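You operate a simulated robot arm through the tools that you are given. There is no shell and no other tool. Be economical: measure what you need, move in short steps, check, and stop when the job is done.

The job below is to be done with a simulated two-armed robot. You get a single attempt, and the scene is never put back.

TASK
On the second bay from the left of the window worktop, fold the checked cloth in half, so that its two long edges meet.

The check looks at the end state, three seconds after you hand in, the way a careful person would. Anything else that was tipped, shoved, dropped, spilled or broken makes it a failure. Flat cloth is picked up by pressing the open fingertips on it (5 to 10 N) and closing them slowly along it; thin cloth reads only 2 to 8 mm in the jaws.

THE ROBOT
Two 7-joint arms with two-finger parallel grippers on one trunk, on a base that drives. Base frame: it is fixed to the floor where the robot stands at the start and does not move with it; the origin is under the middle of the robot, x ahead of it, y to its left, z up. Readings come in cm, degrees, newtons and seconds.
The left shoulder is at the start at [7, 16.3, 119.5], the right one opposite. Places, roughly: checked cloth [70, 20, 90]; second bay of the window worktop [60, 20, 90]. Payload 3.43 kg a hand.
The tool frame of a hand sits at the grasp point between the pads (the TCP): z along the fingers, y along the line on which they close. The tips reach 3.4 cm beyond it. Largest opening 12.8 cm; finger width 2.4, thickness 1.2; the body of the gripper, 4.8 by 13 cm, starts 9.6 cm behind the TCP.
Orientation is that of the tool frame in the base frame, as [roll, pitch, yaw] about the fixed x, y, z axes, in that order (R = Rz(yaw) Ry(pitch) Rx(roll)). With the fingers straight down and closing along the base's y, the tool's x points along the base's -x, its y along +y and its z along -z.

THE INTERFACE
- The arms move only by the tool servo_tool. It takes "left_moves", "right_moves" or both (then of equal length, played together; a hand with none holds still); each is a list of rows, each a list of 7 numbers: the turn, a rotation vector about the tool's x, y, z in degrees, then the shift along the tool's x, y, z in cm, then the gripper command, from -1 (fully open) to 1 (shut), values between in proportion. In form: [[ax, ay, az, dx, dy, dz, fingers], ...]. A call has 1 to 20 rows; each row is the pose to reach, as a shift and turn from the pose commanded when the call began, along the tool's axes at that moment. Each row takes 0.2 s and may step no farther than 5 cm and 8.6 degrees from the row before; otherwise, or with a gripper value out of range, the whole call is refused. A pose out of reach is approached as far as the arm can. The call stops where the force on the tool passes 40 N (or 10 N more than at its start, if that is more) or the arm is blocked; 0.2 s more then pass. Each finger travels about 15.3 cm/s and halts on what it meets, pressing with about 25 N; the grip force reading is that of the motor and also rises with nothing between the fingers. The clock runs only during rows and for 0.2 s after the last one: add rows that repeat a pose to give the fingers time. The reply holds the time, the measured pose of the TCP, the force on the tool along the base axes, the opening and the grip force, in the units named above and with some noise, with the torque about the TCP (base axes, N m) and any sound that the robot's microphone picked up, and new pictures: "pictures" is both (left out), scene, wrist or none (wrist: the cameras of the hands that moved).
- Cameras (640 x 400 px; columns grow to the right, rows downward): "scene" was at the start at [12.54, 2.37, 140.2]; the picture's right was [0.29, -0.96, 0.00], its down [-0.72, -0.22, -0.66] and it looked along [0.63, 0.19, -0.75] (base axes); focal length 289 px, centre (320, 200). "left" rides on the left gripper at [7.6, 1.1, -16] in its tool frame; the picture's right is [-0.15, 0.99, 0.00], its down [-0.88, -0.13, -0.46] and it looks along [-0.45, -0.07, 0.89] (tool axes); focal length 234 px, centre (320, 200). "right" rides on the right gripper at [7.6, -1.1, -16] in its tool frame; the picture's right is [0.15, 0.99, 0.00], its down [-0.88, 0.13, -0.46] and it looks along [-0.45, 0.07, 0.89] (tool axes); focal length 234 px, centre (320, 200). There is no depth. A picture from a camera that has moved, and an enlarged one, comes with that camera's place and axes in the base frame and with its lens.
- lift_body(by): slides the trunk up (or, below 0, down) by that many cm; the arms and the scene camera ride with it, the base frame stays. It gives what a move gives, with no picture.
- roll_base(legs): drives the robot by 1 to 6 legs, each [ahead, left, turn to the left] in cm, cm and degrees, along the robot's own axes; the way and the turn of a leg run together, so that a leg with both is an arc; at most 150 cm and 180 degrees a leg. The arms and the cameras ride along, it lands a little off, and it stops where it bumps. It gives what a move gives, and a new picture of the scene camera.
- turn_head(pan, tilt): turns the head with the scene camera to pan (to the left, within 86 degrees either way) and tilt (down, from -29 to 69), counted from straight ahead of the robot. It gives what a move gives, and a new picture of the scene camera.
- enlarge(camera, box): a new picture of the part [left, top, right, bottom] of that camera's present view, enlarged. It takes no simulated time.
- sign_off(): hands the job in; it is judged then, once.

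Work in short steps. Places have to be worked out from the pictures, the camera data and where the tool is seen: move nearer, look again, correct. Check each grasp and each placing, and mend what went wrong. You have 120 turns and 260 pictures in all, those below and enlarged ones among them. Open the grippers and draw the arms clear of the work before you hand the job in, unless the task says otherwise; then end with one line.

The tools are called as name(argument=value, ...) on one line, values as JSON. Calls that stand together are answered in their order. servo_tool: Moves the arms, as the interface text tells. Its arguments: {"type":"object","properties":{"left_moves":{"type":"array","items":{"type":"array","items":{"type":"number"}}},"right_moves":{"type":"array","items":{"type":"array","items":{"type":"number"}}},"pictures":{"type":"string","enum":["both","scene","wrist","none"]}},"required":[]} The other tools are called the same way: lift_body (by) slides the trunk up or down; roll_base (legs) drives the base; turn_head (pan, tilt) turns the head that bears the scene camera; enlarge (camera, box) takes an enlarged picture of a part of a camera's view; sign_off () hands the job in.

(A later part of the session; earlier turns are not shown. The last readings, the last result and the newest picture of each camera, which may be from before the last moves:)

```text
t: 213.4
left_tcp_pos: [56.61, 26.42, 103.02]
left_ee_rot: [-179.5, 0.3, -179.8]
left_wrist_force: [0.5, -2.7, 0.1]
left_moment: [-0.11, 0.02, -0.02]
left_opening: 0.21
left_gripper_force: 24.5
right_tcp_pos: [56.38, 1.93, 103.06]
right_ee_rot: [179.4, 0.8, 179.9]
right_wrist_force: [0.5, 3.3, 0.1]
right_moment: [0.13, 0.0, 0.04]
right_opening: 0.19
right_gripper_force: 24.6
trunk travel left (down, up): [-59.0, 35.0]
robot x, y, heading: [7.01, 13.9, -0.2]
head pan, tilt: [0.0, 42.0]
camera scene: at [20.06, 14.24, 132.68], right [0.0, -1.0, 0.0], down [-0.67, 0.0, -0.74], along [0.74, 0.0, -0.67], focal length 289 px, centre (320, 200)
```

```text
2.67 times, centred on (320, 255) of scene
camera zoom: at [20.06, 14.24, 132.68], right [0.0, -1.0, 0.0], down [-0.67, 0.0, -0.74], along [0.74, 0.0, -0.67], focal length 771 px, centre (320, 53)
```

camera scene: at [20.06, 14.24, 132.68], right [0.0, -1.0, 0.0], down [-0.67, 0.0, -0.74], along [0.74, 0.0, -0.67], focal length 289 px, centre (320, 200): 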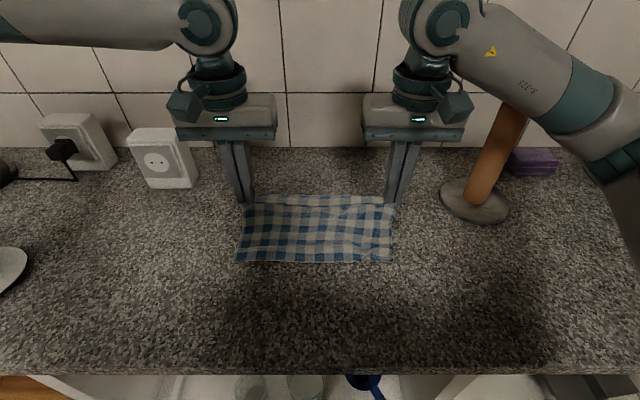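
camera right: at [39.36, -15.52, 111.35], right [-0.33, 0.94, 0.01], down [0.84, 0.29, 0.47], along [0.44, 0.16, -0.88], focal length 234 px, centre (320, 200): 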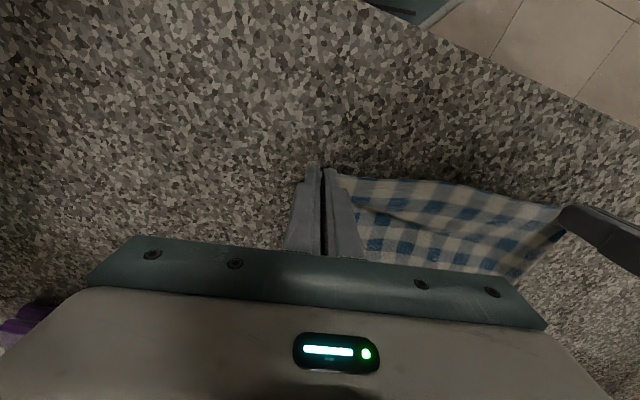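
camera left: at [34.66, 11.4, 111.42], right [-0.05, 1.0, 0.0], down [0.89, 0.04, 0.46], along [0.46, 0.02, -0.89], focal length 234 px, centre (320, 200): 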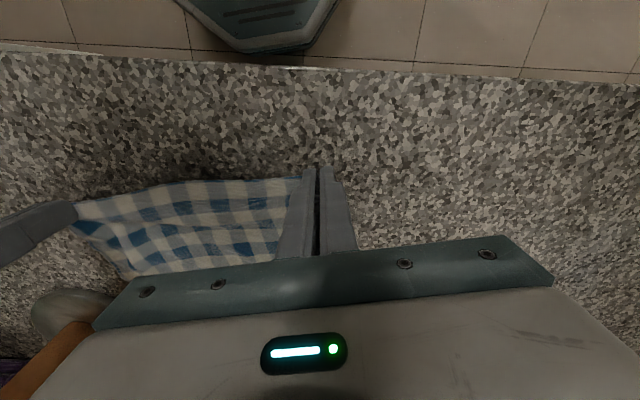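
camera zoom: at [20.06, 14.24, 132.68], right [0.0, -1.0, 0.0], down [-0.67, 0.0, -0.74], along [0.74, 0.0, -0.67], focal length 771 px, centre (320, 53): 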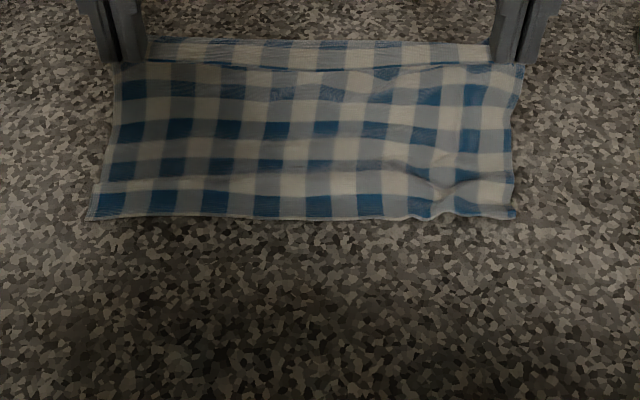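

Now AB trails cleanly, but it slid along to x≈50.5, only 6 cm behind the hands. I'll repeat once more, getting low earlier so there's a longer low drag.

lift_body(by=13)

roll_base(legs=[[-16, 0, 0]])

lift_body(by=-3.5)

roll_base(legs=[[3, 0, 0]])

lift_body(by=-3.5)

roll_base(legs=[[3, 0, 0]])

lift_body(by=-5)

roll_base(legs=[[2, 0, 0]])

lift_body(by=-7)

roll_base(legs=[[9, 0, 0]])

enlarge(camera="scene", box=[200, 180, 440, 330])

```text
t: 215.0
left_tcp_pos: [56.56, 26.53, 116.06]
left_ee_rot: [-179.7, 0.2, -179.9]
left_wrist_force: [0.0, -4.1, 0.1]
left_moment: [-0.15, -0.01, -0.01]
left_opening: 0.21
left_gripper_force: 25.1
right_tcp_pos: [56.38, 1.97, 116.04]
right_ee_rot: [179.4, 0.9, 179.9]
right_wrist_force: [-0.1, 4.5, -0.4]
right_moment: [0.14, 0.0, 0.0]
right_opening: 0.2
right_gripper_force: 25.2
trunk travel left (down, up): [-72.0, 22.0]
robot x, y, heading: [6.72, 14.43, -0.0]
head pan, tilt: [0.0, 42.0]
```

```text
t: 216.4
left_tcp_pos: [40.86, 26.45, 115.79]
left_ee_rot: [-179.6, 0.1, -179.8]
left_wrist_force: [-0.9, -3.8, 0.8]
left_moment: [-0.12, 0.05, -0.03]
left_opening: 0.2
left_gripper_force: 25.0
right_tcp_pos: [40.61, 2.01, 115.96]
right_ee_rot: [179.4, 0.6, -180.0]
right_wrist_force: [0.8, 4.1, -0.6]
right_moment: [0.16, 0.02, 0.02]
right_opening: 0.22
right_gripper_force: 24.9
trunk travel left (down, up): [-72.0, 22.0]
robot x, y, heading: [-9.15, 14.36, -0.1]
head pan, tilt: [0.0, 42.0]
camera scene: at [4.41, 14.27, 145.63], right [0.0, -1.0, 0.0], down [-0.67, 0.0, -0.74], along [0.74, 0.0, -0.67], focal length 289 px, centre (320, 200)
```

scene: 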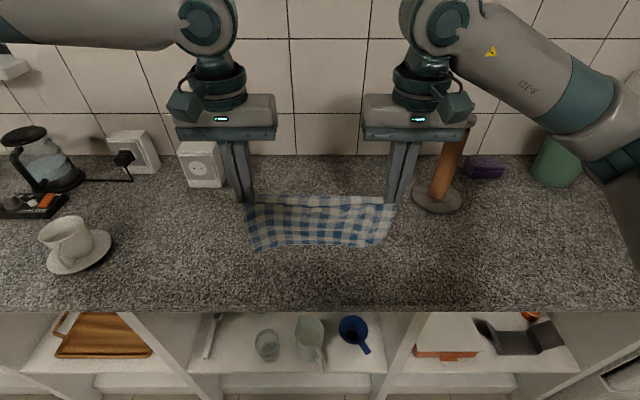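

```text
t: 217.2
left_tcp_pos: [40.59, 26.61, 112.57]
left_ee_rot: [-179.6, 0.3, -179.7]
left_wrist_force: [-0.3, -3.2, 0.3]
left_moment: [-0.14, 0.0, 0.0]
left_opening: 0.21
left_gripper_force: 24.7
right_tcp_pos: [40.38, 1.98, 112.69]
right_ee_rot: [179.4, 0.8, -180.0]
right_wrist_force: [0.0, 3.7, 0.0]
right_moment: [0.15, -0.06, 0.03]
right_opening: 0.21
right_gripper_force: 25.6
trunk travel left (down, up): [-68.5, 25.5]
robot x, y, heading: [-9.2, 14.35, -0.3]
head pan, tilt: [0.0, 42.0]
```

```text
t: 218.0
left_tcp_pos: [43.26, 26.53, 112.63]
left_ee_rot: [-179.6, 0.5, -179.8]
left_wrist_force: [-1.1, -3.4, 0.7]
left_moment: [-0.14, -0.04, -0.01]
left_opening: 0.22
left_gripper_force: 25.4
right_tcp_pos: [42.92, 1.99, 112.82]
right_ee_rot: [179.4, 1.1, -179.9]
right_wrist_force: [-0.5, 4.2, -0.8]
right_moment: [0.15, -0.08, 0.02]
right_opening: 0.21
right_gripper_force: 24.4
trunk travel left (down, up): [-68.5, 25.5]
robot x, y, heading: [-6.85, 14.46, -0.0]
head pan, tilt: [0.0, 42.0]
camera scene: at [6.64, 14.26, 142.22], right [0.0, -1.0, 0.0], down [-0.67, 0.0, -0.75], along [0.75, 0.0, -0.67], focal length 289 px, centre (320, 200)
```

scene: 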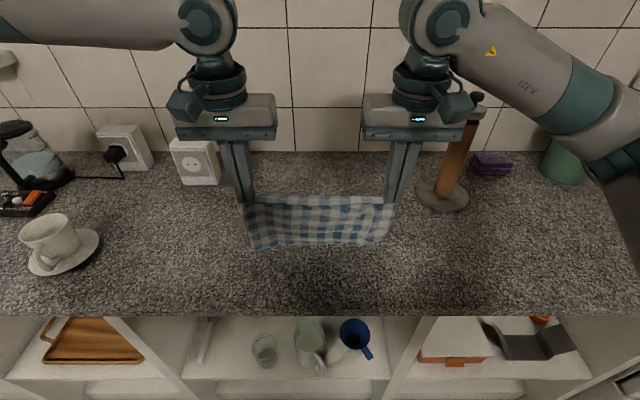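

```text
t: 218.8
left_tcp_pos: [43.66, 26.57, 109.04]
left_ee_rot: [-179.6, 0.2, -179.7]
left_wrist_force: [-0.8, -4.1, -0.9]
left_moment: [-0.11, -0.02, 0.01]
left_opening: 0.22
left_gripper_force: 25.2
right_tcp_pos: [43.3, 2.03, 108.98]
right_ee_rot: [179.2, 0.9, 180.0]
right_wrist_force: [0.6, 3.2, -0.2]
right_moment: [0.14, 0.01, 0.03]
right_opening: 0.24
right_gripper_force: 25.5
trunk travel left (down, up): [-65.0, 29.0]
robot x, y, heading: [-5.95, 14.18, -0.3]
head pan, tilt: [0.0, 42.0]
```

```text
t: 219.7
left_tcp_pos: [46.2, 26.46, 109.21]
left_ee_rot: [-179.5, 0.5, -179.8]
left_wrist_force: [-0.3, -3.3, -0.4]
left_moment: [-0.1, -0.02, -0.02]
left_opening: 0.22
left_gripper_force: 25.1
right_tcp_pos: [45.9, 1.96, 109.37]
right_ee_rot: [179.3, 1.1, -180.0]
right_wrist_force: [0.3, 3.8, 0.2]
right_moment: [0.15, -0.02, 0.05]
right_opening: 0.24
right_gripper_force: 25.3
trunk travel left (down, up): [-65.0, 29.0]
robot x, y, heading: [-3.83, 14.22, -0.0]
head pan, tilt: [0.0, 42.0]
camera scene: at [9.6, 14.26, 138.72], right [0.0, -1.0, 0.0], down [-0.67, 0.0, -0.74], along [0.74, 0.0, -0.67], focal length 289 px, centre (320, 200)
```

scene: 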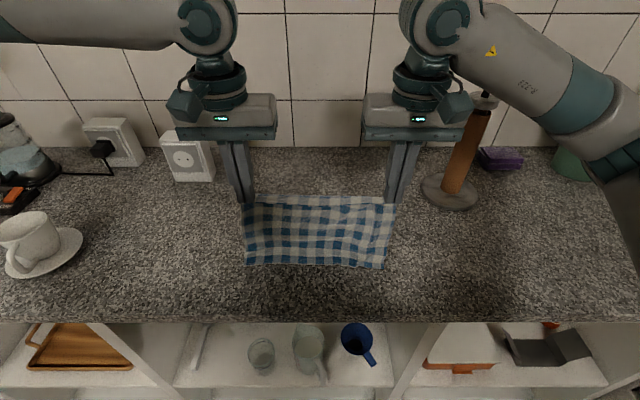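

```text
t: 220.6
left_tcp_pos: [46.45, 26.35, 104.09]
left_ee_rot: [-179.5, 0.4, -179.7]
left_wrist_force: [-0.4, -3.9, -0.2]
left_moment: [-0.11, -0.01, 0.04]
left_opening: 0.21
left_gripper_force: 25.1
right_tcp_pos: [46.01, 1.93, 104.26]
right_ee_rot: [179.4, 0.9, -180.0]
right_wrist_force: [0.0, 3.5, 0.5]
right_moment: [0.08, -0.02, 0.04]
right_opening: 0.2
right_gripper_force: 25.2
trunk travel left (down, up): [-60.0, 34.0]
robot x, y, heading: [-3.47, 14.17, 0.1]
head pan, tilt: [0.0, 42.0]
```

```text
t: 221.4
left_tcp_pos: [48.18, 26.5, 104.1]
left_ee_rot: [-179.6, 0.4, -179.8]
left_wrist_force: [-1.0, -2.8, -0.3]
left_moment: [-0.14, -0.04, -0.04]
left_opening: 0.23
left_gripper_force: 24.9
right_tcp_pos: [48.1, 1.95, 104.26]
right_ee_rot: [179.4, 0.9, -179.9]
right_wrist_force: [-0.2, 3.4, -0.9]
right_moment: [0.1, -0.03, 0.05]
right_opening: 0.19
right_gripper_force: 25.5
trunk travel left (down, up): [-60.0, 34.0]
robot x, y, heading: [-1.73, 14.13, 0.2]
head pan, tilt: [0.0, 42.0]
camera scene: at [11.71, 14.26, 133.69], right [0.0, -1.0, 0.0], down [-0.67, 0.0, -0.74], along [0.74, 0.0, -0.67], focal length 289 px, centre (320, 200)
```

scene: 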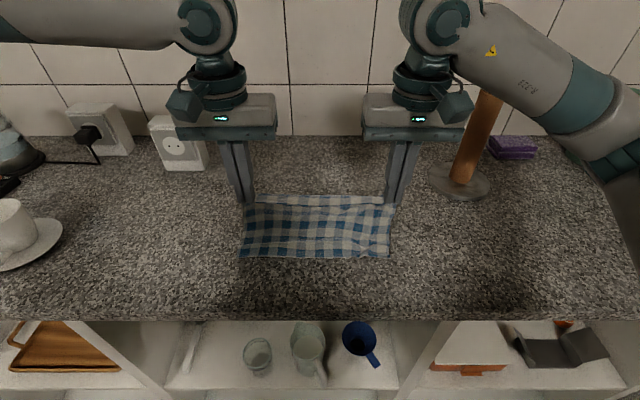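

```text
t: 222.4
left_tcp_pos: [48.33, 26.48, 97.04]
left_ee_rot: [-179.5, 0.2, -179.8]
left_wrist_force: [-0.8, -2.6, -0.5]
left_moment: [-0.09, 0.0, -0.02]
left_opening: 0.22
left_gripper_force: 25.0
right_tcp_pos: [48.01, 1.93, 97.19]
right_ee_rot: [179.4, 0.9, -179.9]
right_wrist_force: [0.8, 2.6, -0.3]
right_moment: [0.14, -0.02, 0.04]
right_opening: 0.2
right_gripper_force: 25.1
trunk travel left (down, up): [-53.0, 41.0]
robot x, y, heading: [-1.51, 14.21, 0.1]
head pan, tilt: [0.0, 42.0]
```

```text
t: 223.6
left_tcp_pos: [57.49, 26.45, 97.0]
left_ee_rot: [-179.4, 0.3, -179.8]
left_wrist_force: [-0.3, -2.7, -0.5]
left_moment: [-0.11, 0.05, -0.02]
left_opening: 0.21
left_gripper_force: 24.8
right_tcp_pos: [57.13, 2.01, 97.01]
right_ee_rot: [179.4, 0.8, -179.9]
right_wrist_force: [0.4, 4.0, 0.0]
right_moment: [0.08, 0.06, 0.03]
right_opening: 0.19
right_gripper_force: 24.8
trunk travel left (down, up): [-53.0, 41.0]
robot x, y, heading: [7.96, 13.99, -0.1]
head pan, tilt: [0.0, 42.0]
camera scene: at [21.09, 14.25, 126.65], right [0.0, -1.0, 0.0], down [-0.67, 0.0, -0.74], along [0.74, 0.0, -0.67], focal length 289 px, centre (320, 200)
```

scene: 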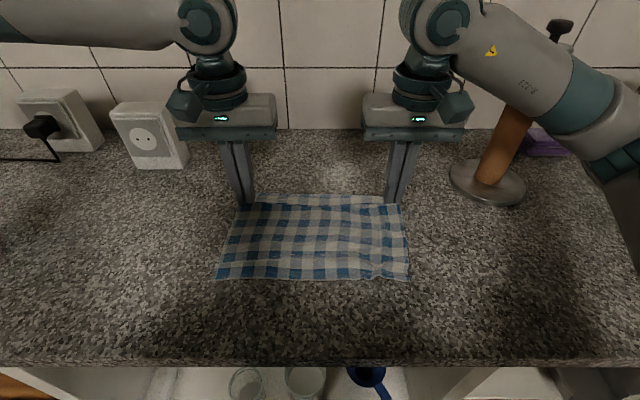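

```text
2.67 times, centred on (320, 255) of scene
camera zoom: at [21.09, 14.25, 126.65], right [0.0, -1.0, 0.0], down [-0.67, 0.0, -0.74], along [0.74, 0.0, -0.67], focal length 771 px, centre (320, 53)
```

zoom: 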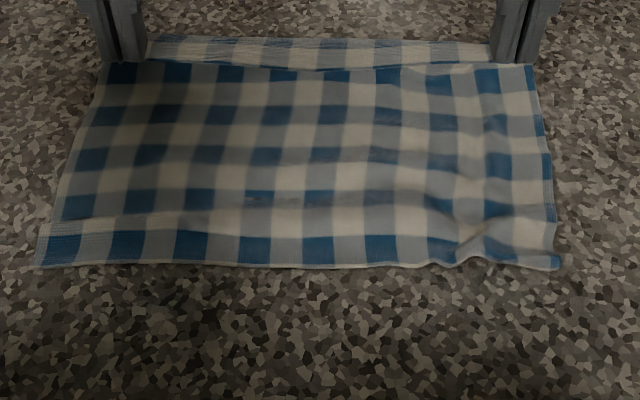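

Excellent: the sheet is flat with the true AB hem at x≈44, spanning y from 1.4 to 29.5. Now the fold: raise slightly and drive back so CD comes over AB, overshooting about 2.5 cm.

lift_body(by=5)

roll_base(legs=[[-15.5, 0, 0]])

enlarge(camera="scene", box=[180, 160, 460, 330])

```text
t: 224.5
left_tcp_pos: [57.42, 26.53, 102.04]
left_ee_rot: [-179.6, 0.3, -179.8]
left_wrist_force: [-0.2, -3.6, 0.3]
left_moment: [-0.13, 0.04, -0.04]
left_opening: 0.18
left_gripper_force: 25.4
right_tcp_pos: [57.21, 2.11, 102.16]
right_ee_rot: [179.4, 0.9, -179.9]
right_wrist_force: [0.4, 4.2, -0.7]
right_moment: [0.11, 0.03, 0.01]
right_opening: 0.23
right_gripper_force: 25.0
trunk travel left (down, up): [-58.0, 36.0]
robot x, y, heading: [7.7, 13.89, -0.2]
head pan, tilt: [0.0, 42.0]
```

```text
t: 225.8
left_tcp_pos: [42.33, 26.52, 101.98]
left_ee_rot: [-179.5, 0.4, -179.8]
left_wrist_force: [-0.5, -3.9, -0.3]
left_moment: [-0.11, -0.03, -0.01]
left_opening: 0.21
left_gripper_force: 25.3
right_tcp_pos: [41.99, 2.1, 102.19]
right_ee_rot: [179.3, 0.9, -180.0]
right_wrist_force: [-0.9, 3.4, -0.1]
right_moment: [0.15, 0.0, 0.04]
right_opening: 0.19
right_gripper_force: 24.9
trunk travel left (down, up): [-58.0, 36.0]
robot x, y, heading: [-7.78, 14.41, -0.1]
head pan, tilt: [0.0, 42.0]
camera scene: at [5.85, 14.26, 131.66], right [0.0, -1.0, 0.0], down [-0.67, 0.0, -0.74], along [0.74, 0.0, -0.67], focal length 289 px, centre (320, 200)
```

scene: 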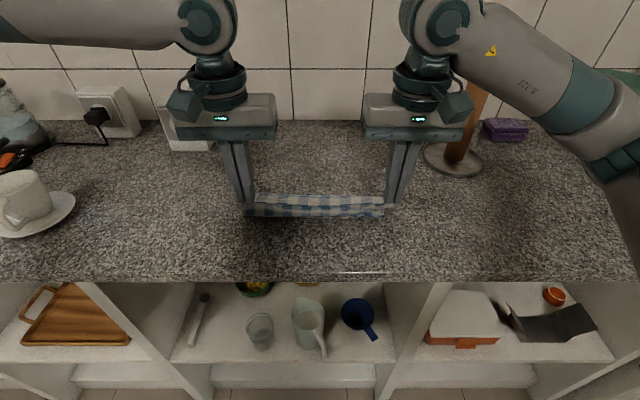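

```text
2.29 times, centred on (320, 245) of scene
camera zoom: at [5.85, 14.26, 131.66], right [0.0, -1.0, 0.0], down [-0.67, 0.0, -0.74], along [0.74, 0.0, -0.67], focal length 661 px, centre (320, 97)
```

zoom: 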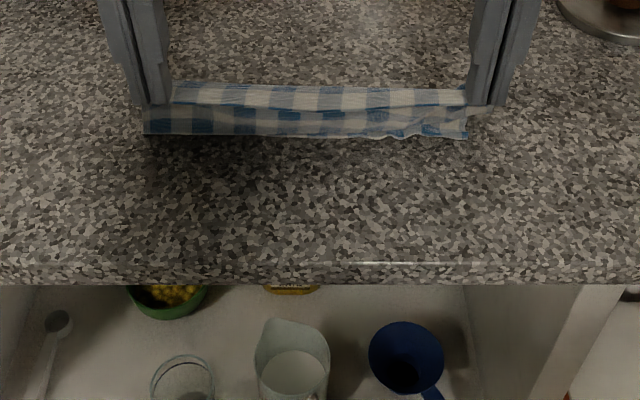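

AB shows just below the held edge. I'll check its exact x with the left and right wrist cameras.

enlarge(camera="left", box=[60, 60, 460, 310])

enlarge(camera="right", box=[180, 60, 580, 310])

```text
1.60 times, centred on (260, 185) of left
camera zoom: at [34.69, 27.77, 118.01], right [0.14, 0.99, -0.01], down [0.88, -0.12, 0.46], along [0.46, -0.07, -0.89], focal length 375 px, centre (416, 224)
```

zoom: 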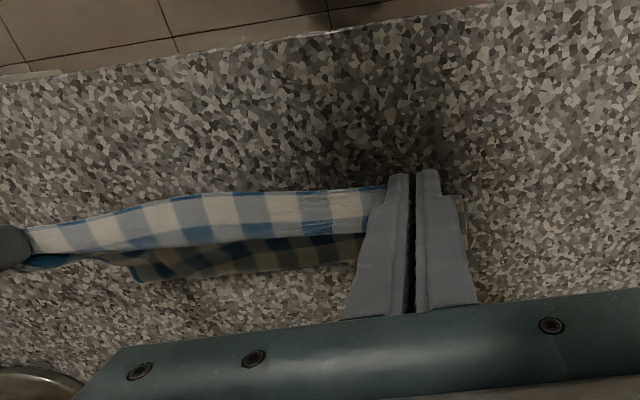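

```text
1.60 times, centred on (380, 185) of right
camera zoom: at [34.21, 0.52, 118.05], right [-0.15, 0.99, 0.01], down [0.87, 0.13, 0.47], along [0.46, 0.08, -0.88], focal length 375 px, centre (224, 224)
```

zoom: 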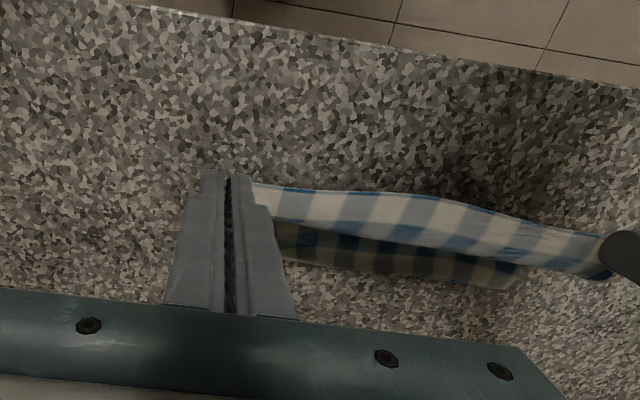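

AB is at about x=46.7, the crease is forming at 53.7, and the hands are at 42.2. I'll lower so the strip touches, then ease forward 4.5 cm onto AB.

lift_body(by=-6)

roll_base(legs=[[4.3, 0, 0]])

enlarge(camera="scene", box=[200, 150, 440, 300])

enlarge(camera="left", box=[60, 60, 460, 310])

```text
t: 226.8
left_tcp_pos: [42.36, 26.49, 96.12]
left_ee_rot: [-179.5, 0.3, -179.9]
left_wrist_force: [-0.3, -2.4, -0.3]
left_moment: [-0.12, 0.0, 0.0]
left_opening: 0.21
left_gripper_force: 25.4
right_tcp_pos: [41.99, 1.97, 96.23]
right_ee_rot: [179.3, 0.9, -179.9]
right_wrist_force: [0.0, 2.6, 0.5]
right_moment: [0.09, -0.02, 0.03]
right_opening: 0.2
right_gripper_force: 25.4
trunk travel left (down, up): [-52.0, 42.0]
robot x, y, heading: [-7.49, 14.21, -0.1]
head pan, tilt: [0.0, 42.0]
```

```text
t: 227.7
left_tcp_pos: [46.42, 26.55, 95.98]
left_ee_rot: [-179.5, 0.2, -179.8]
left_wrist_force: [1.4, -2.8, -0.6]
left_moment: [-0.13, 0.01, -0.04]
left_opening: 0.22
left_gripper_force: 24.9
right_tcp_pos: [46.43, 2.04, 96.11]
right_ee_rot: [179.4, 0.7, -180.0]
right_wrist_force: [-0.3, 3.3, -0.8]
right_moment: [0.1, 0.03, 0.04]
right_opening: 0.23
right_gripper_force: 24.8
trunk travel left (down, up): [-52.0, 42.0]
robot x, y, heading: [-3.35, 14.14, 0.2]
head pan, tilt: [0.0, 42.0]
camera scene: at [10.2, 14.27, 125.65], right [0.0, -1.0, 0.0], down [-0.67, 0.0, -0.74], along [0.74, 0.0, -0.67], focal length 289 px, centre (320, 200)
```

scene: 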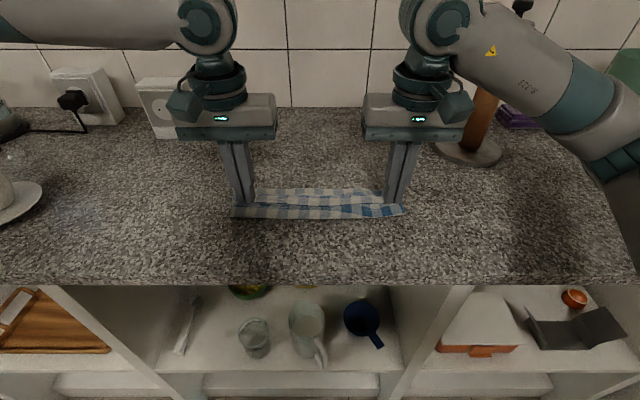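

```text
2.67 times, centred on (320, 225) of scene
camera zoom: at [10.2, 14.27, 125.65], right [0.0, -1.0, 0.0], down [-0.67, 0.0, -0.74], along [0.74, 0.0, -0.67], focal length 771 px, centre (320, 133)
```

zoom: 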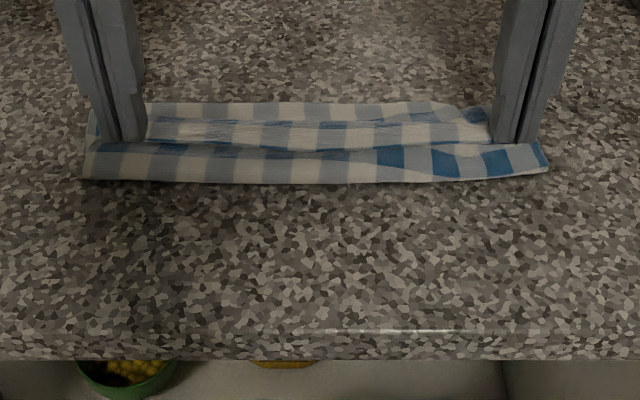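

```text
1.60 times, centred on (260, 185) of left
camera zoom: at [39.02, 27.81, 111.97], right [0.14, 0.99, -0.01], down [0.88, -0.12, 0.46], along [0.45, -0.07, -0.89], focal length 375 px, centre (416, 224)
```

zoom: 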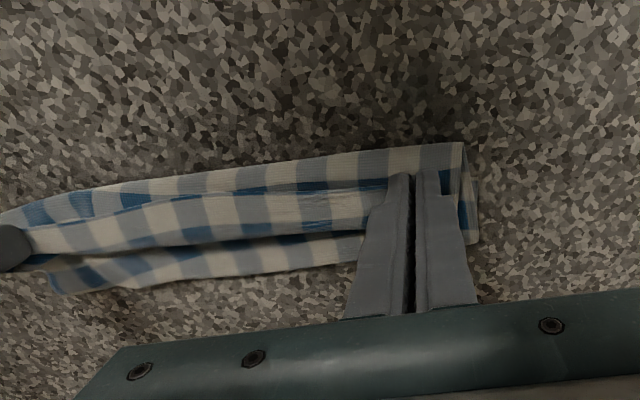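

The near edge needs a closer look before I release: I want to know whether the bottom hem is tucked on the left side.

enlarge(camera="left", box=[60, 120, 380, 260])

enlarge(camera="right", box=[280, 120, 600, 260])

enlarge(camera="scene", box=[225, 180, 415, 225])

```text
2.00 times, centred on (220, 190) of left
camera zoom: at [39.02, 27.81, 111.97], right [0.14, 0.99, -0.01], down [0.88, -0.12, 0.46], along [0.45, -0.07, -0.89], focal length 468 px, centre (520, 220)
```

zoom: 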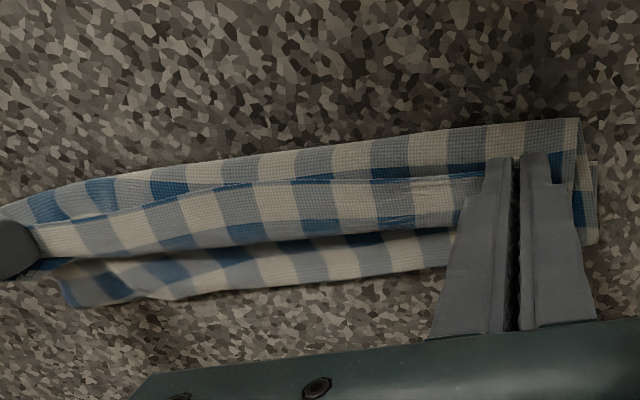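

```text
2.00 times, centred on (440, 190) of right
camera zoom: at [38.56, 0.56, 112.02], right [-0.15, 0.99, 0.01], down [0.87, 0.13, 0.47], along [0.46, 0.08, -0.88], focal length 468 px, centre (80, 220)
```

zoom: 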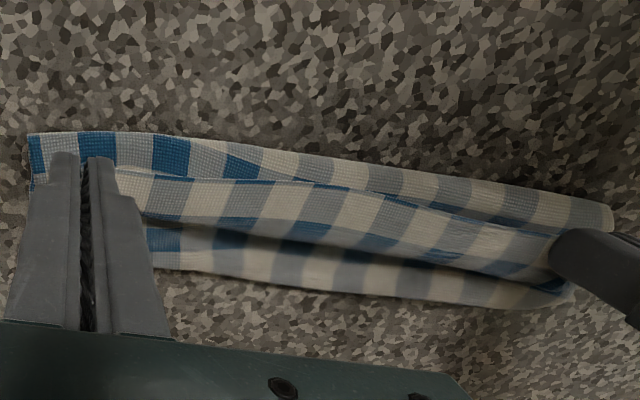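

```text
3.37 times, centred on (320, 202) of scene
camera zoom: at [10.2, 14.27, 125.65], right [0.0, -1.0, 0.0], down [-0.67, 0.0, -0.74], along [0.74, 0.0, -0.67], focal length 974 px, centre (320, 192)
```

zoom: 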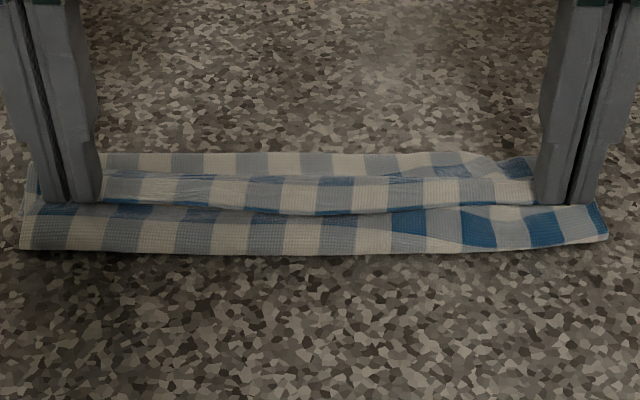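

The bottom hem got rolled under because the overshoot dragged the crease back. I'll redo it: lift, back off, repeat the lay sequence that worked, then fold without overshoot.

lift_body(by=20)

roll_base(legs=[[-5.7, 0, 0]])

lift_body(by=-3.5)

roll_base(legs=[[3, 0, 0]])

lift_body(by=-3.5)

roll_base(legs=[[3, 0, 0]])

lift_body(by=-5)

roll_base(legs=[[2, 0, 0]])

lift_body(by=-7)

roll_base(legs=[[9.5, 0, 0]])

enlarge(camera="scene", box=[200, 180, 440, 330])

```text
t: 229.9
left_tcp_pos: [46.6, 26.47, 115.93]
left_ee_rot: [-179.6, 0.3, -179.9]
left_wrist_force: [0.2, -2.9, -0.1]
left_moment: [-0.07, -0.02, -0.02]
left_opening: 0.21
left_gripper_force: 25.3
right_tcp_pos: [46.36, 2.07, 116.21]
right_ee_rot: [179.3, 0.7, -179.9]
right_wrist_force: [0.3, 3.5, -0.6]
right_moment: [0.13, 0.04, 0.04]
right_opening: 0.21
right_gripper_force: 25.1
trunk travel left (down, up): [-72.0, 22.0]
robot x, y, heading: [-3.08, 14.1, -0.0]
head pan, tilt: [0.0, 42.0]
```

```text
t: 230.9
left_tcp_pos: [41.33, 26.45, 115.87]
left_ee_rot: [-179.6, 0.1, -179.8]
left_wrist_force: [0.0, -2.5, 0.2]
left_moment: [-0.09, 0.04, 0.04]
left_opening: 0.18
left_gripper_force: 24.9
right_tcp_pos: [40.97, 1.95, 115.91]
right_ee_rot: [179.3, 0.6, 180.0]
right_wrist_force: [0.7, 2.5, -0.6]
right_moment: [0.09, 0.03, 0.06]
right_opening: 0.19
right_gripper_force: 25.1
trunk travel left (down, up): [-72.0, 22.0]
robot x, y, heading: [-8.6, 14.47, -0.4]
head pan, tilt: [0.0, 42.0]
camera scene: at [4.99, 14.25, 145.6], right [0.0, -1.0, 0.0], down [-0.67, 0.0, -0.74], along [0.74, 0.0, -0.67], focal length 289 px, centre (320, 200)
```

scene: 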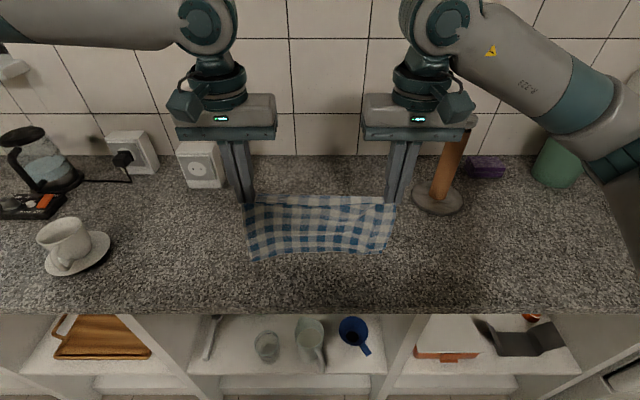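

```text
t: 231.7
left_tcp_pos: [40.89, 26.45, 112.61]
left_ee_rot: [-179.6, 0.5, -179.8]
left_wrist_force: [-0.7, -3.3, -0.9]
left_moment: [-0.07, -0.06, 0.02]
left_opening: 0.22
left_gripper_force: 24.6
right_tcp_pos: [40.55, 1.99, 112.68]
right_ee_rot: [179.4, 0.9, 179.9]
right_wrist_force: [0.4, 1.7, -0.1]
right_moment: [0.12, -0.04, 0.02]
right_opening: 0.21
right_gripper_force: 25.0
trunk travel left (down, up): [-68.5, 25.5]
robot x, y, heading: [-8.74, 13.97, -0.0]
head pan, tilt: [0.0, 42.0]
```

```text
t: 232.5
left_tcp_pos: [43.64, 26.49, 112.79]
left_ee_rot: [-179.5, 0.5, -179.8]
left_wrist_force: [-1.0, -3.2, -0.2]
left_moment: [-0.09, -0.04, 0.02]
left_opening: 0.2
left_gripper_force: 25.5
right_tcp_pos: [43.5, 1.97, 112.89]
right_ee_rot: [179.3, 1.0, -180.0]
right_wrist_force: [0.2, 2.5, -0.3]
right_moment: [0.1, -0.07, 0.01]
right_opening: 0.22
right_gripper_force: 24.5
trunk travel left (down, up): [-68.5, 25.5]
robot x, y, heading: [-5.69, 13.94, -0.1]
head pan, tilt: [0.0, 42.0]
camera scene: at [7.11, 14.26, 142.22], right [0.0, -1.0, 0.0], down [-0.67, 0.0, -0.75], along [0.75, 0.0, -0.67], focal length 289 px, centre (320, 200)
```

scene: 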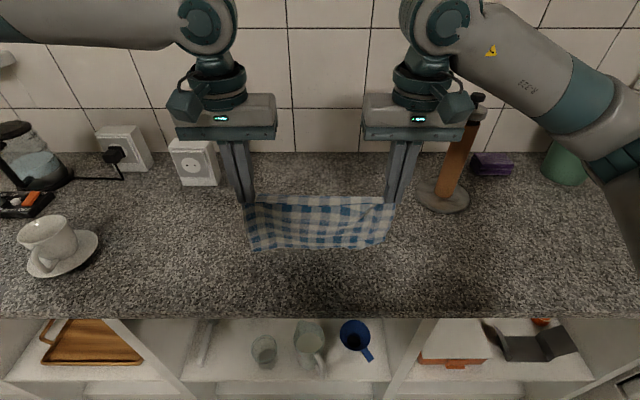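

```text
t: 233.3
left_tcp_pos: [44.08, 26.54, 109.01]
left_ee_rot: [-179.4, 0.3, -179.8]
left_wrist_force: [-0.1, -2.7, 0.4]
left_moment: [-0.08, 0.02, -0.02]
left_opening: 0.21
left_gripper_force: 25.8
right_tcp_pos: [43.75, 1.97, 109.14]
right_ee_rot: [179.2, 0.8, -179.9]
right_wrist_force: [0.1, 2.0, 0.7]
right_moment: [0.09, -0.01, 0.04]
right_opening: 0.2
right_gripper_force: 24.5
trunk travel left (down, up): [-65.0, 29.0]
robot x, y, heading: [-6.05, 14.11, 0.1]
head pan, tilt: [0.0, 42.0]
```

```text
t: 234.1
left_tcp_pos: [46.62, 26.57, 109.14]
left_ee_rot: [-179.5, 0.5, -179.7]
left_wrist_force: [-0.1, -2.9, 0.3]
left_moment: [-0.1, -0.02, -0.01]
left_opening: 0.22
left_gripper_force: 25.4
right_tcp_pos: [46.5, 2.08, 109.22]
right_ee_rot: [179.4, 1.1, -179.8]
right_wrist_force: [0.9, 2.3, 0.4]
right_moment: [0.09, -0.02, 0.03]
right_opening: 0.23
right_gripper_force: 24.6
trunk travel left (down, up): [-65.0, 29.0]
robot x, y, heading: [-3.15, 14.08, 0.0]
head pan, tilt: [0.0, 42.0]
camera scene: at [10.14, 14.26, 138.71], right [0.0, -1.0, 0.0], down [-0.67, 0.0, -0.74], along [0.74, 0.0, -0.67], focal length 289 px, centre (320, 200)
```

scene: 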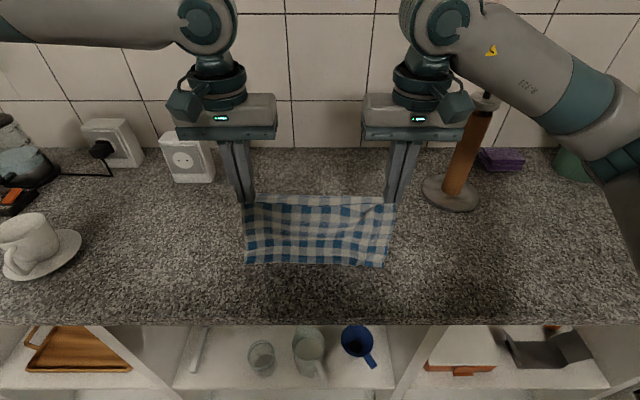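

```text
t: 235.0
left_tcp_pos: [46.7, 26.58, 104.11]
left_ee_rot: [-179.5, 0.4, -179.9]
left_wrist_force: [-1.4, -2.6, 0.2]
left_moment: [-0.11, 0.04, 0.01]
left_opening: 0.22
left_gripper_force: 25.0
right_tcp_pos: [46.59, 1.95, 104.16]
right_ee_rot: [179.4, 0.9, -179.9]
right_wrist_force: [0.3, 2.4, -0.5]
right_moment: [0.1, 0.0, 0.03]
right_opening: 0.2
right_gripper_force: 24.7
trunk travel left (down, up): [-60.0, 34.0]
robot x, y, heading: [-3.19, 13.92, 0.1]
head pan, tilt: [0.0, 42.0]
```

```text
t: 235.8
left_tcp_pos: [48.65, 26.53, 104.21]
left_ee_rot: [-179.5, 0.4, -179.9]
left_wrist_force: [-0.7, -2.4, -0.6]
left_moment: [-0.08, -0.05, 0.0]
left_opening: 0.21
left_gripper_force: 25.2
right_tcp_pos: [48.46, 1.99, 104.34]
right_ee_rot: [179.3, 1.0, -179.9]
right_wrist_force: [-0.1, 3.1, -0.3]
right_moment: [0.04, -0.03, 0.01]
right_opening: 0.22
right_gripper_force: 25.6
trunk travel left (down, up): [-60.0, 34.0]
robot x, y, heading: [-0.68, 14.19, -0.2]
head pan, tilt: [0.0, 42.0]
camera scene: at [12.18, 14.25, 133.69], right [0.0, -1.0, 0.0], down [-0.67, 0.0, -0.74], along [0.74, 0.0, -0.67], focal length 289 px, centre (320, 200)
```

scene: 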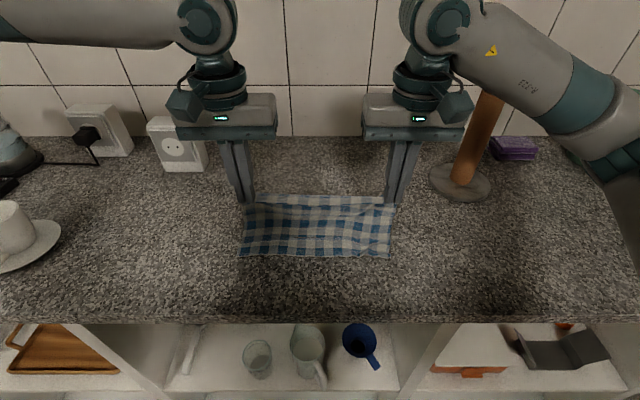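

```text
t: 236.9
left_tcp_pos: [48.8, 26.49, 97.1]
left_ee_rot: [-179.5, 0.4, -179.9]
left_wrist_force: [-0.4, -1.9, 0.3]
left_moment: [-0.1, -0.04, -0.02]
left_opening: 0.25
left_gripper_force: 24.6
right_tcp_pos: [48.52, 1.93, 97.26]
right_ee_rot: [179.3, 1.0, 180.0]
right_wrist_force: [0.8, 2.9, -0.9]
right_moment: [0.08, -0.02, 0.01]
right_opening: 0.2
right_gripper_force: 25.4
trunk travel left (down, up): [-53.0, 41.0]
robot x, y, heading: [-1.26, 14.11, 0.1]
head pan, tilt: [0.0, 42.0]
```

```text
t: 238.0
left_tcp_pos: [58.11, 26.45, 97.03]
left_ee_rot: [-179.5, 0.3, -179.9]
left_wrist_force: [-0.3, -2.2, 0.0]
left_moment: [-0.09, 0.03, 0.04]
left_opening: 0.24
left_gripper_force: 25.0
right_tcp_pos: [58.0, 1.92, 97.19]
right_ee_rot: [179.2, 0.9, -180.0]
right_wrist_force: [0.3, 2.8, -0.1]
right_moment: [0.07, 0.01, 0.02]
right_opening: 0.22
right_gripper_force: 24.9
trunk travel left (down, up): [-53.0, 41.0]
robot x, y, heading: [8.13, 14.06, -0.0]
head pan, tilt: [0.0, 42.0]
camera scene: at [21.79, 14.23, 126.65], right [0.0, -1.0, 0.0], down [-0.67, 0.0, -0.74], along [0.74, 0.0, -0.67], focal length 289 px, centre (320, 200)
```

scene: 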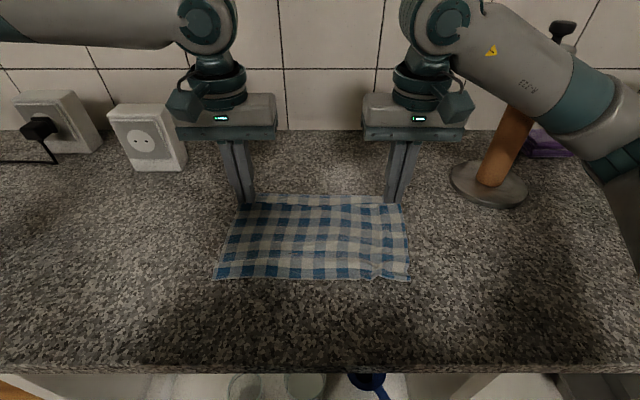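

```text
2.67 times, centred on (320, 255) of scene
camera zoom: at [21.79, 14.23, 126.65], right [0.0, -1.0, 0.0], down [-0.67, 0.0, -0.74], along [0.74, 0.0, -0.67], focal length 771 px, centre (320, 53)
```

zoom: 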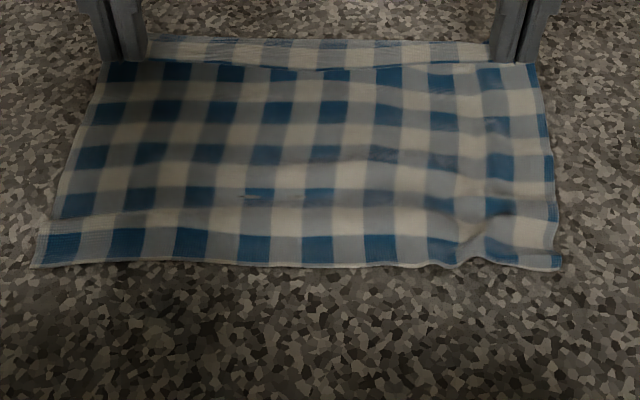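

The sheet is flat again. I suspect the near AB strip may still be folded over, since there's a line about 3 cm in, so I'll zoom in there.

enlarge(camera="scene", box=[205, 250, 325, 290])

enlarge(camera="left", box=[120, 20, 440, 200])

enlarge(camera="scene", box=[310, 250, 430, 290])

```text
5.33 times, centred on (265, 270) of scene
camera zoom: at [21.79, 14.23, 126.65], right [0.0, -1.0, 0.0], down [-0.67, 0.0, -0.74], along [0.74, 0.0, -0.67], focal length 1543 px, centre (613, -173)
```

zoom: 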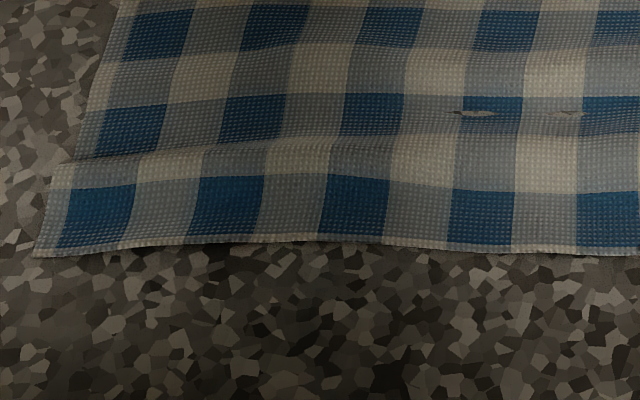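

```text
2.00 times, centred on (280, 110) of left
camera zoom: at [50.59, 27.73, 113.02], right [0.14, 0.99, -0.01], down [0.88, -0.12, 0.46], along [0.46, -0.07, -0.89], focal length 468 px, centre (400, 380)
```

zoom: 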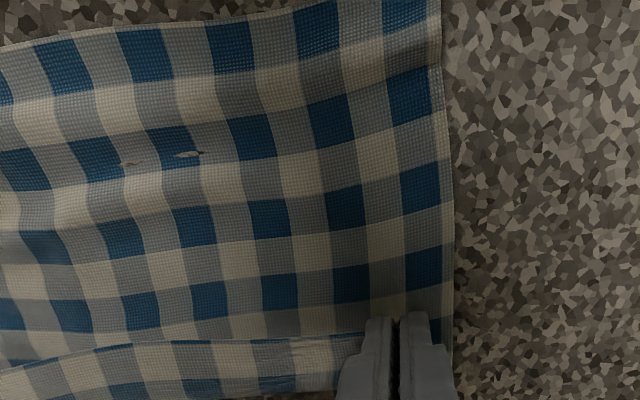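

```text
5.33 times, centred on (370, 270) of scene
camera zoom: at [21.79, 14.23, 126.65], right [0.0, -1.0, 0.0], down [-0.67, 0.0, -0.74], along [0.74, 0.0, -0.67], focal length 1543 px, centre (53, -173)
```

zoom: 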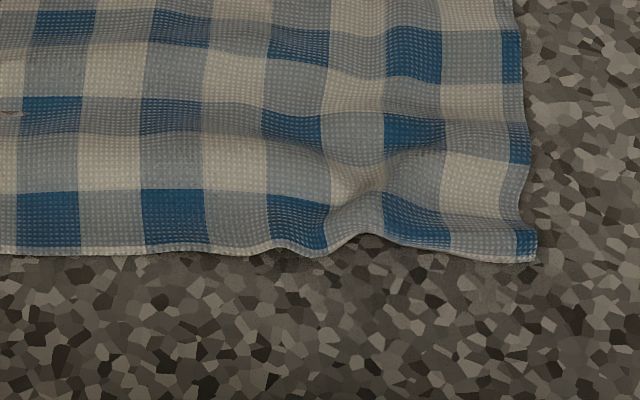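

The AB hem is genuine: its white border is visible and it lies at x≈45.0. There is a small slit mark in the weave from earlier handling, which I can't undo. Now I fold without much overshoot: up 5, back 14, then look.

lift_body(by=4.5)

roll_base(legs=[[-13.5, 0, 0]])

enlarge(camera="scene", box=[210, 170, 430, 250])

enlarge(camera="left", box=[60, 80, 460, 300])

```text
t: 238.9
left_tcp_pos: [58.13, 26.29, 101.59]
left_ee_rot: [-179.6, 0.2, -180.0]
left_wrist_force: [-0.2, -2.7, 1.0]
left_moment: [-0.09, 0.0, -0.01]
left_opening: 0.2
left_gripper_force: 24.9
right_tcp_pos: [57.96, 1.85, 101.73]
right_ee_rot: [179.2, 0.9, -179.9]
right_wrist_force: [-0.2, 2.1, -1.2]
right_moment: [0.09, -0.04, 0.04]
right_opening: 0.2
right_gripper_force: 24.9
trunk travel left (down, up): [-57.5, 36.5]
robot x, y, heading: [8.81, 13.8, -0.2]
head pan, tilt: [0.0, 42.0]
```

```text
t: 240.2
left_tcp_pos: [44.65, 26.45, 101.57]
left_ee_rot: [-179.5, 0.4, -179.8]
left_wrist_force: [-0.8, -2.3, 0.4]
left_moment: [-0.11, 0.02, 0.0]
left_opening: 0.21
left_gripper_force: 24.7
right_tcp_pos: [44.49, 1.91, 101.76]
right_ee_rot: [179.3, 0.8, -179.8]
right_wrist_force: [0.2, 1.9, 0.3]
right_moment: [0.13, -0.01, 0.04]
right_opening: 0.22
right_gripper_force: 24.5
trunk travel left (down, up): [-57.5, 36.5]
robot x, y, heading: [-5.28, 14.39, 0.1]
head pan, tilt: [0.0, 42.0]
camera scene: at [8.26, 14.26, 131.15], right [0.0, -1.0, 0.0], down [-0.67, 0.0, -0.74], along [0.74, 0.0, -0.67], focal length 289 px, centre (320, 200)
```

scene: 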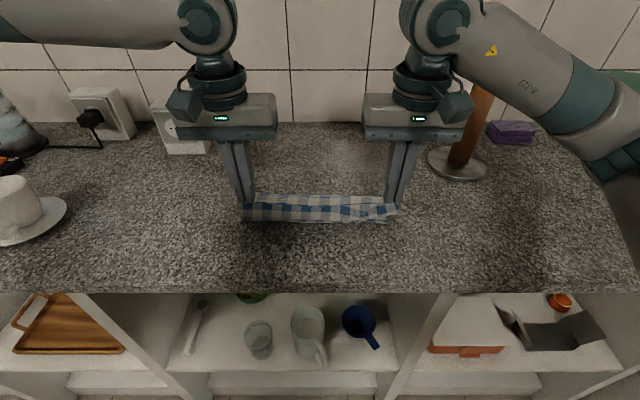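

```text
2.91 times, centred on (320, 210) of scene
camera zoom: at [8.26, 14.26, 131.15], right [0.0, -1.0, 0.0], down [-0.67, 0.0, -0.74], along [0.74, 0.0, -0.67], focal length 841 px, centre (320, 171)
```

zoom: 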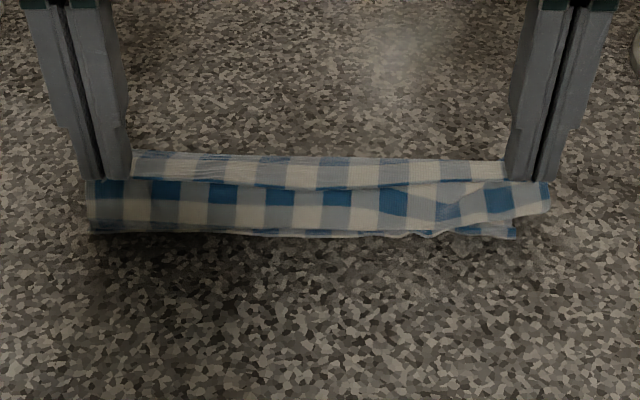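

```text
1.60 times, centred on (260, 190) of left
camera zoom: at [37.06, 27.79, 117.54], right [0.14, 0.99, -0.01], down [0.88, -0.12, 0.46], along [0.46, -0.07, -0.89], focal length 375 px, centre (416, 216)
```

zoom: 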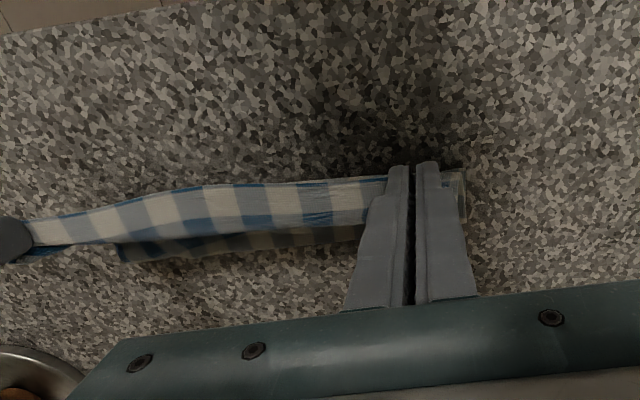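

The C-shaped fold is right: I can see into its mouth, with AB at about x=47.2 and the hands at 44.6. I'll move forward 2.2 cm at this height, then come down gently with a final 0.8 cm of forward easing.

servo_tool(left_moves=[[0, 0, 0, -0.8, 0, 0, 1], [0, 0, 0, -1.5, 0, 0, 1], [0, 0, 0, -2.1, 0, 0, 1], [0, 0, 0, -2.1, 0, 1, 1], [0, 0, 0, -2.1, 0, 2, 1], [0, 0, 0, -2.1, 0, 3, 1], [0, 0, 0, -2.4, 0, 4, 1], [0, 0, 0, -2.7, 0, 5, 1], [0, 0, 0, -3, 0, 6, 1], [0, 0, 0, -3, 0, 6, 1]], right_moves=[[0, 0, 0, -0.8, 0, 0, 1], [0, 0, 0, -1.5, 0, 0, 1], [0, 0, 0, -2.1, 0, 0, 1], [0, 0, 0, -2.1, 0, 1, 1], [0, 0, 0, -2.1, 0, 2, 1], [0, 0, 0, -2.1, 0, 3, 1], [0, 0, 0, -2.4, 0, 4, 1], [0, 0, 0, -2.7, 0, 5, 1], [0, 0, 0, -3, 0, 6, 1], [0, 0, 0, -3, 0, 6, 1]], pictures="none")

enlarge(camera="scene", box=[210, 170, 430, 250])

enlarge(camera="left", box=[60, 80, 460, 300])

enlarge(camera="right", box=[180, 80, 580, 300])

```text
t: 242.4
left_tcp_pos: [47.6, 26.94, 95.73]
left_ee_rot: [-179.2, 0.4, -179.8]
left_wrist_force: [-0.2, -7.1, 0.4]
left_moment: [-0.26, -0.01, -0.04]
left_opening: 0.25
left_gripper_force: 25.1
left hand out of reach, approached as far as the arm can: row 9, 10
right_tcp_pos: [47.58, 2.02, 95.72]
right_ee_rot: [179.3, 0.8, -179.9]
right_wrist_force: [0.4, 6.7, 0.4]
right_moment: [0.23, 0.01, 0.03]
right_opening: 0.22
right_gripper_force: 25.1
trunk travel left (down, up): [-57.5, 36.5]
robot x, y, heading: [-5.12, 14.38, -0.2]
head pan, tilt: [0.0, 42.0]
```

```text
2.91 times, centred on (320, 210) of scene
camera zoom: at [8.25, 14.26, 131.16], right [0.0, -1.0, 0.0], down [-0.67, 0.0, -0.74], along [0.74, 0.0, -0.67], focal length 841 px, centre (320, 171)
```

zoom: 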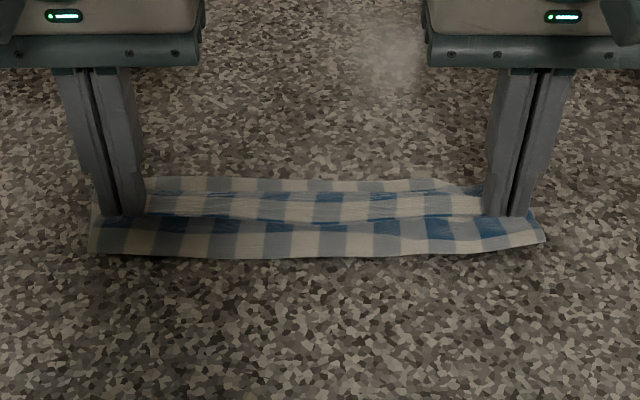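

```text
1.60 times, centred on (260, 190) of left
camera zoom: at [39.98, 28.3, 111.59], right [0.14, 0.99, -0.01], down [0.88, -0.12, 0.46], along [0.46, -0.08, -0.89], focal length 375 px, centre (416, 216)
```

zoom: 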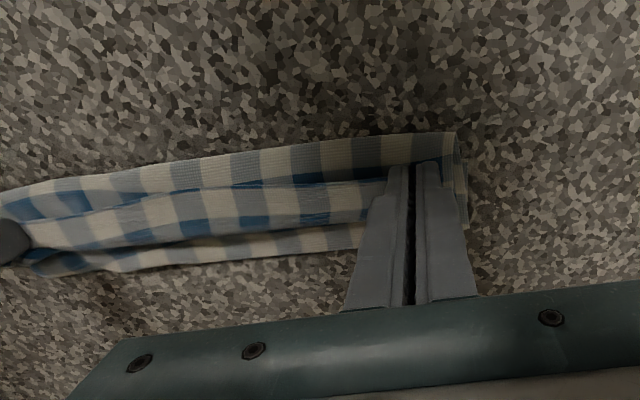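

```text
1.60 times, centred on (380, 190) of right
camera zoom: at [39.65, 0.62, 111.64], right [-0.15, 0.99, 0.01], down [0.87, 0.13, 0.47], along [0.46, 0.08, -0.88], focal length 375 px, centre (224, 216)
```

zoom: 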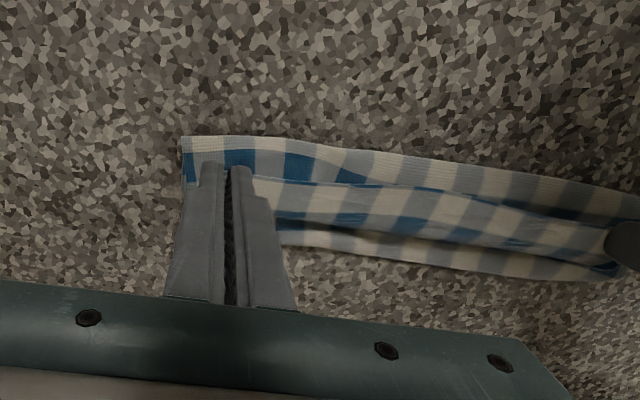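

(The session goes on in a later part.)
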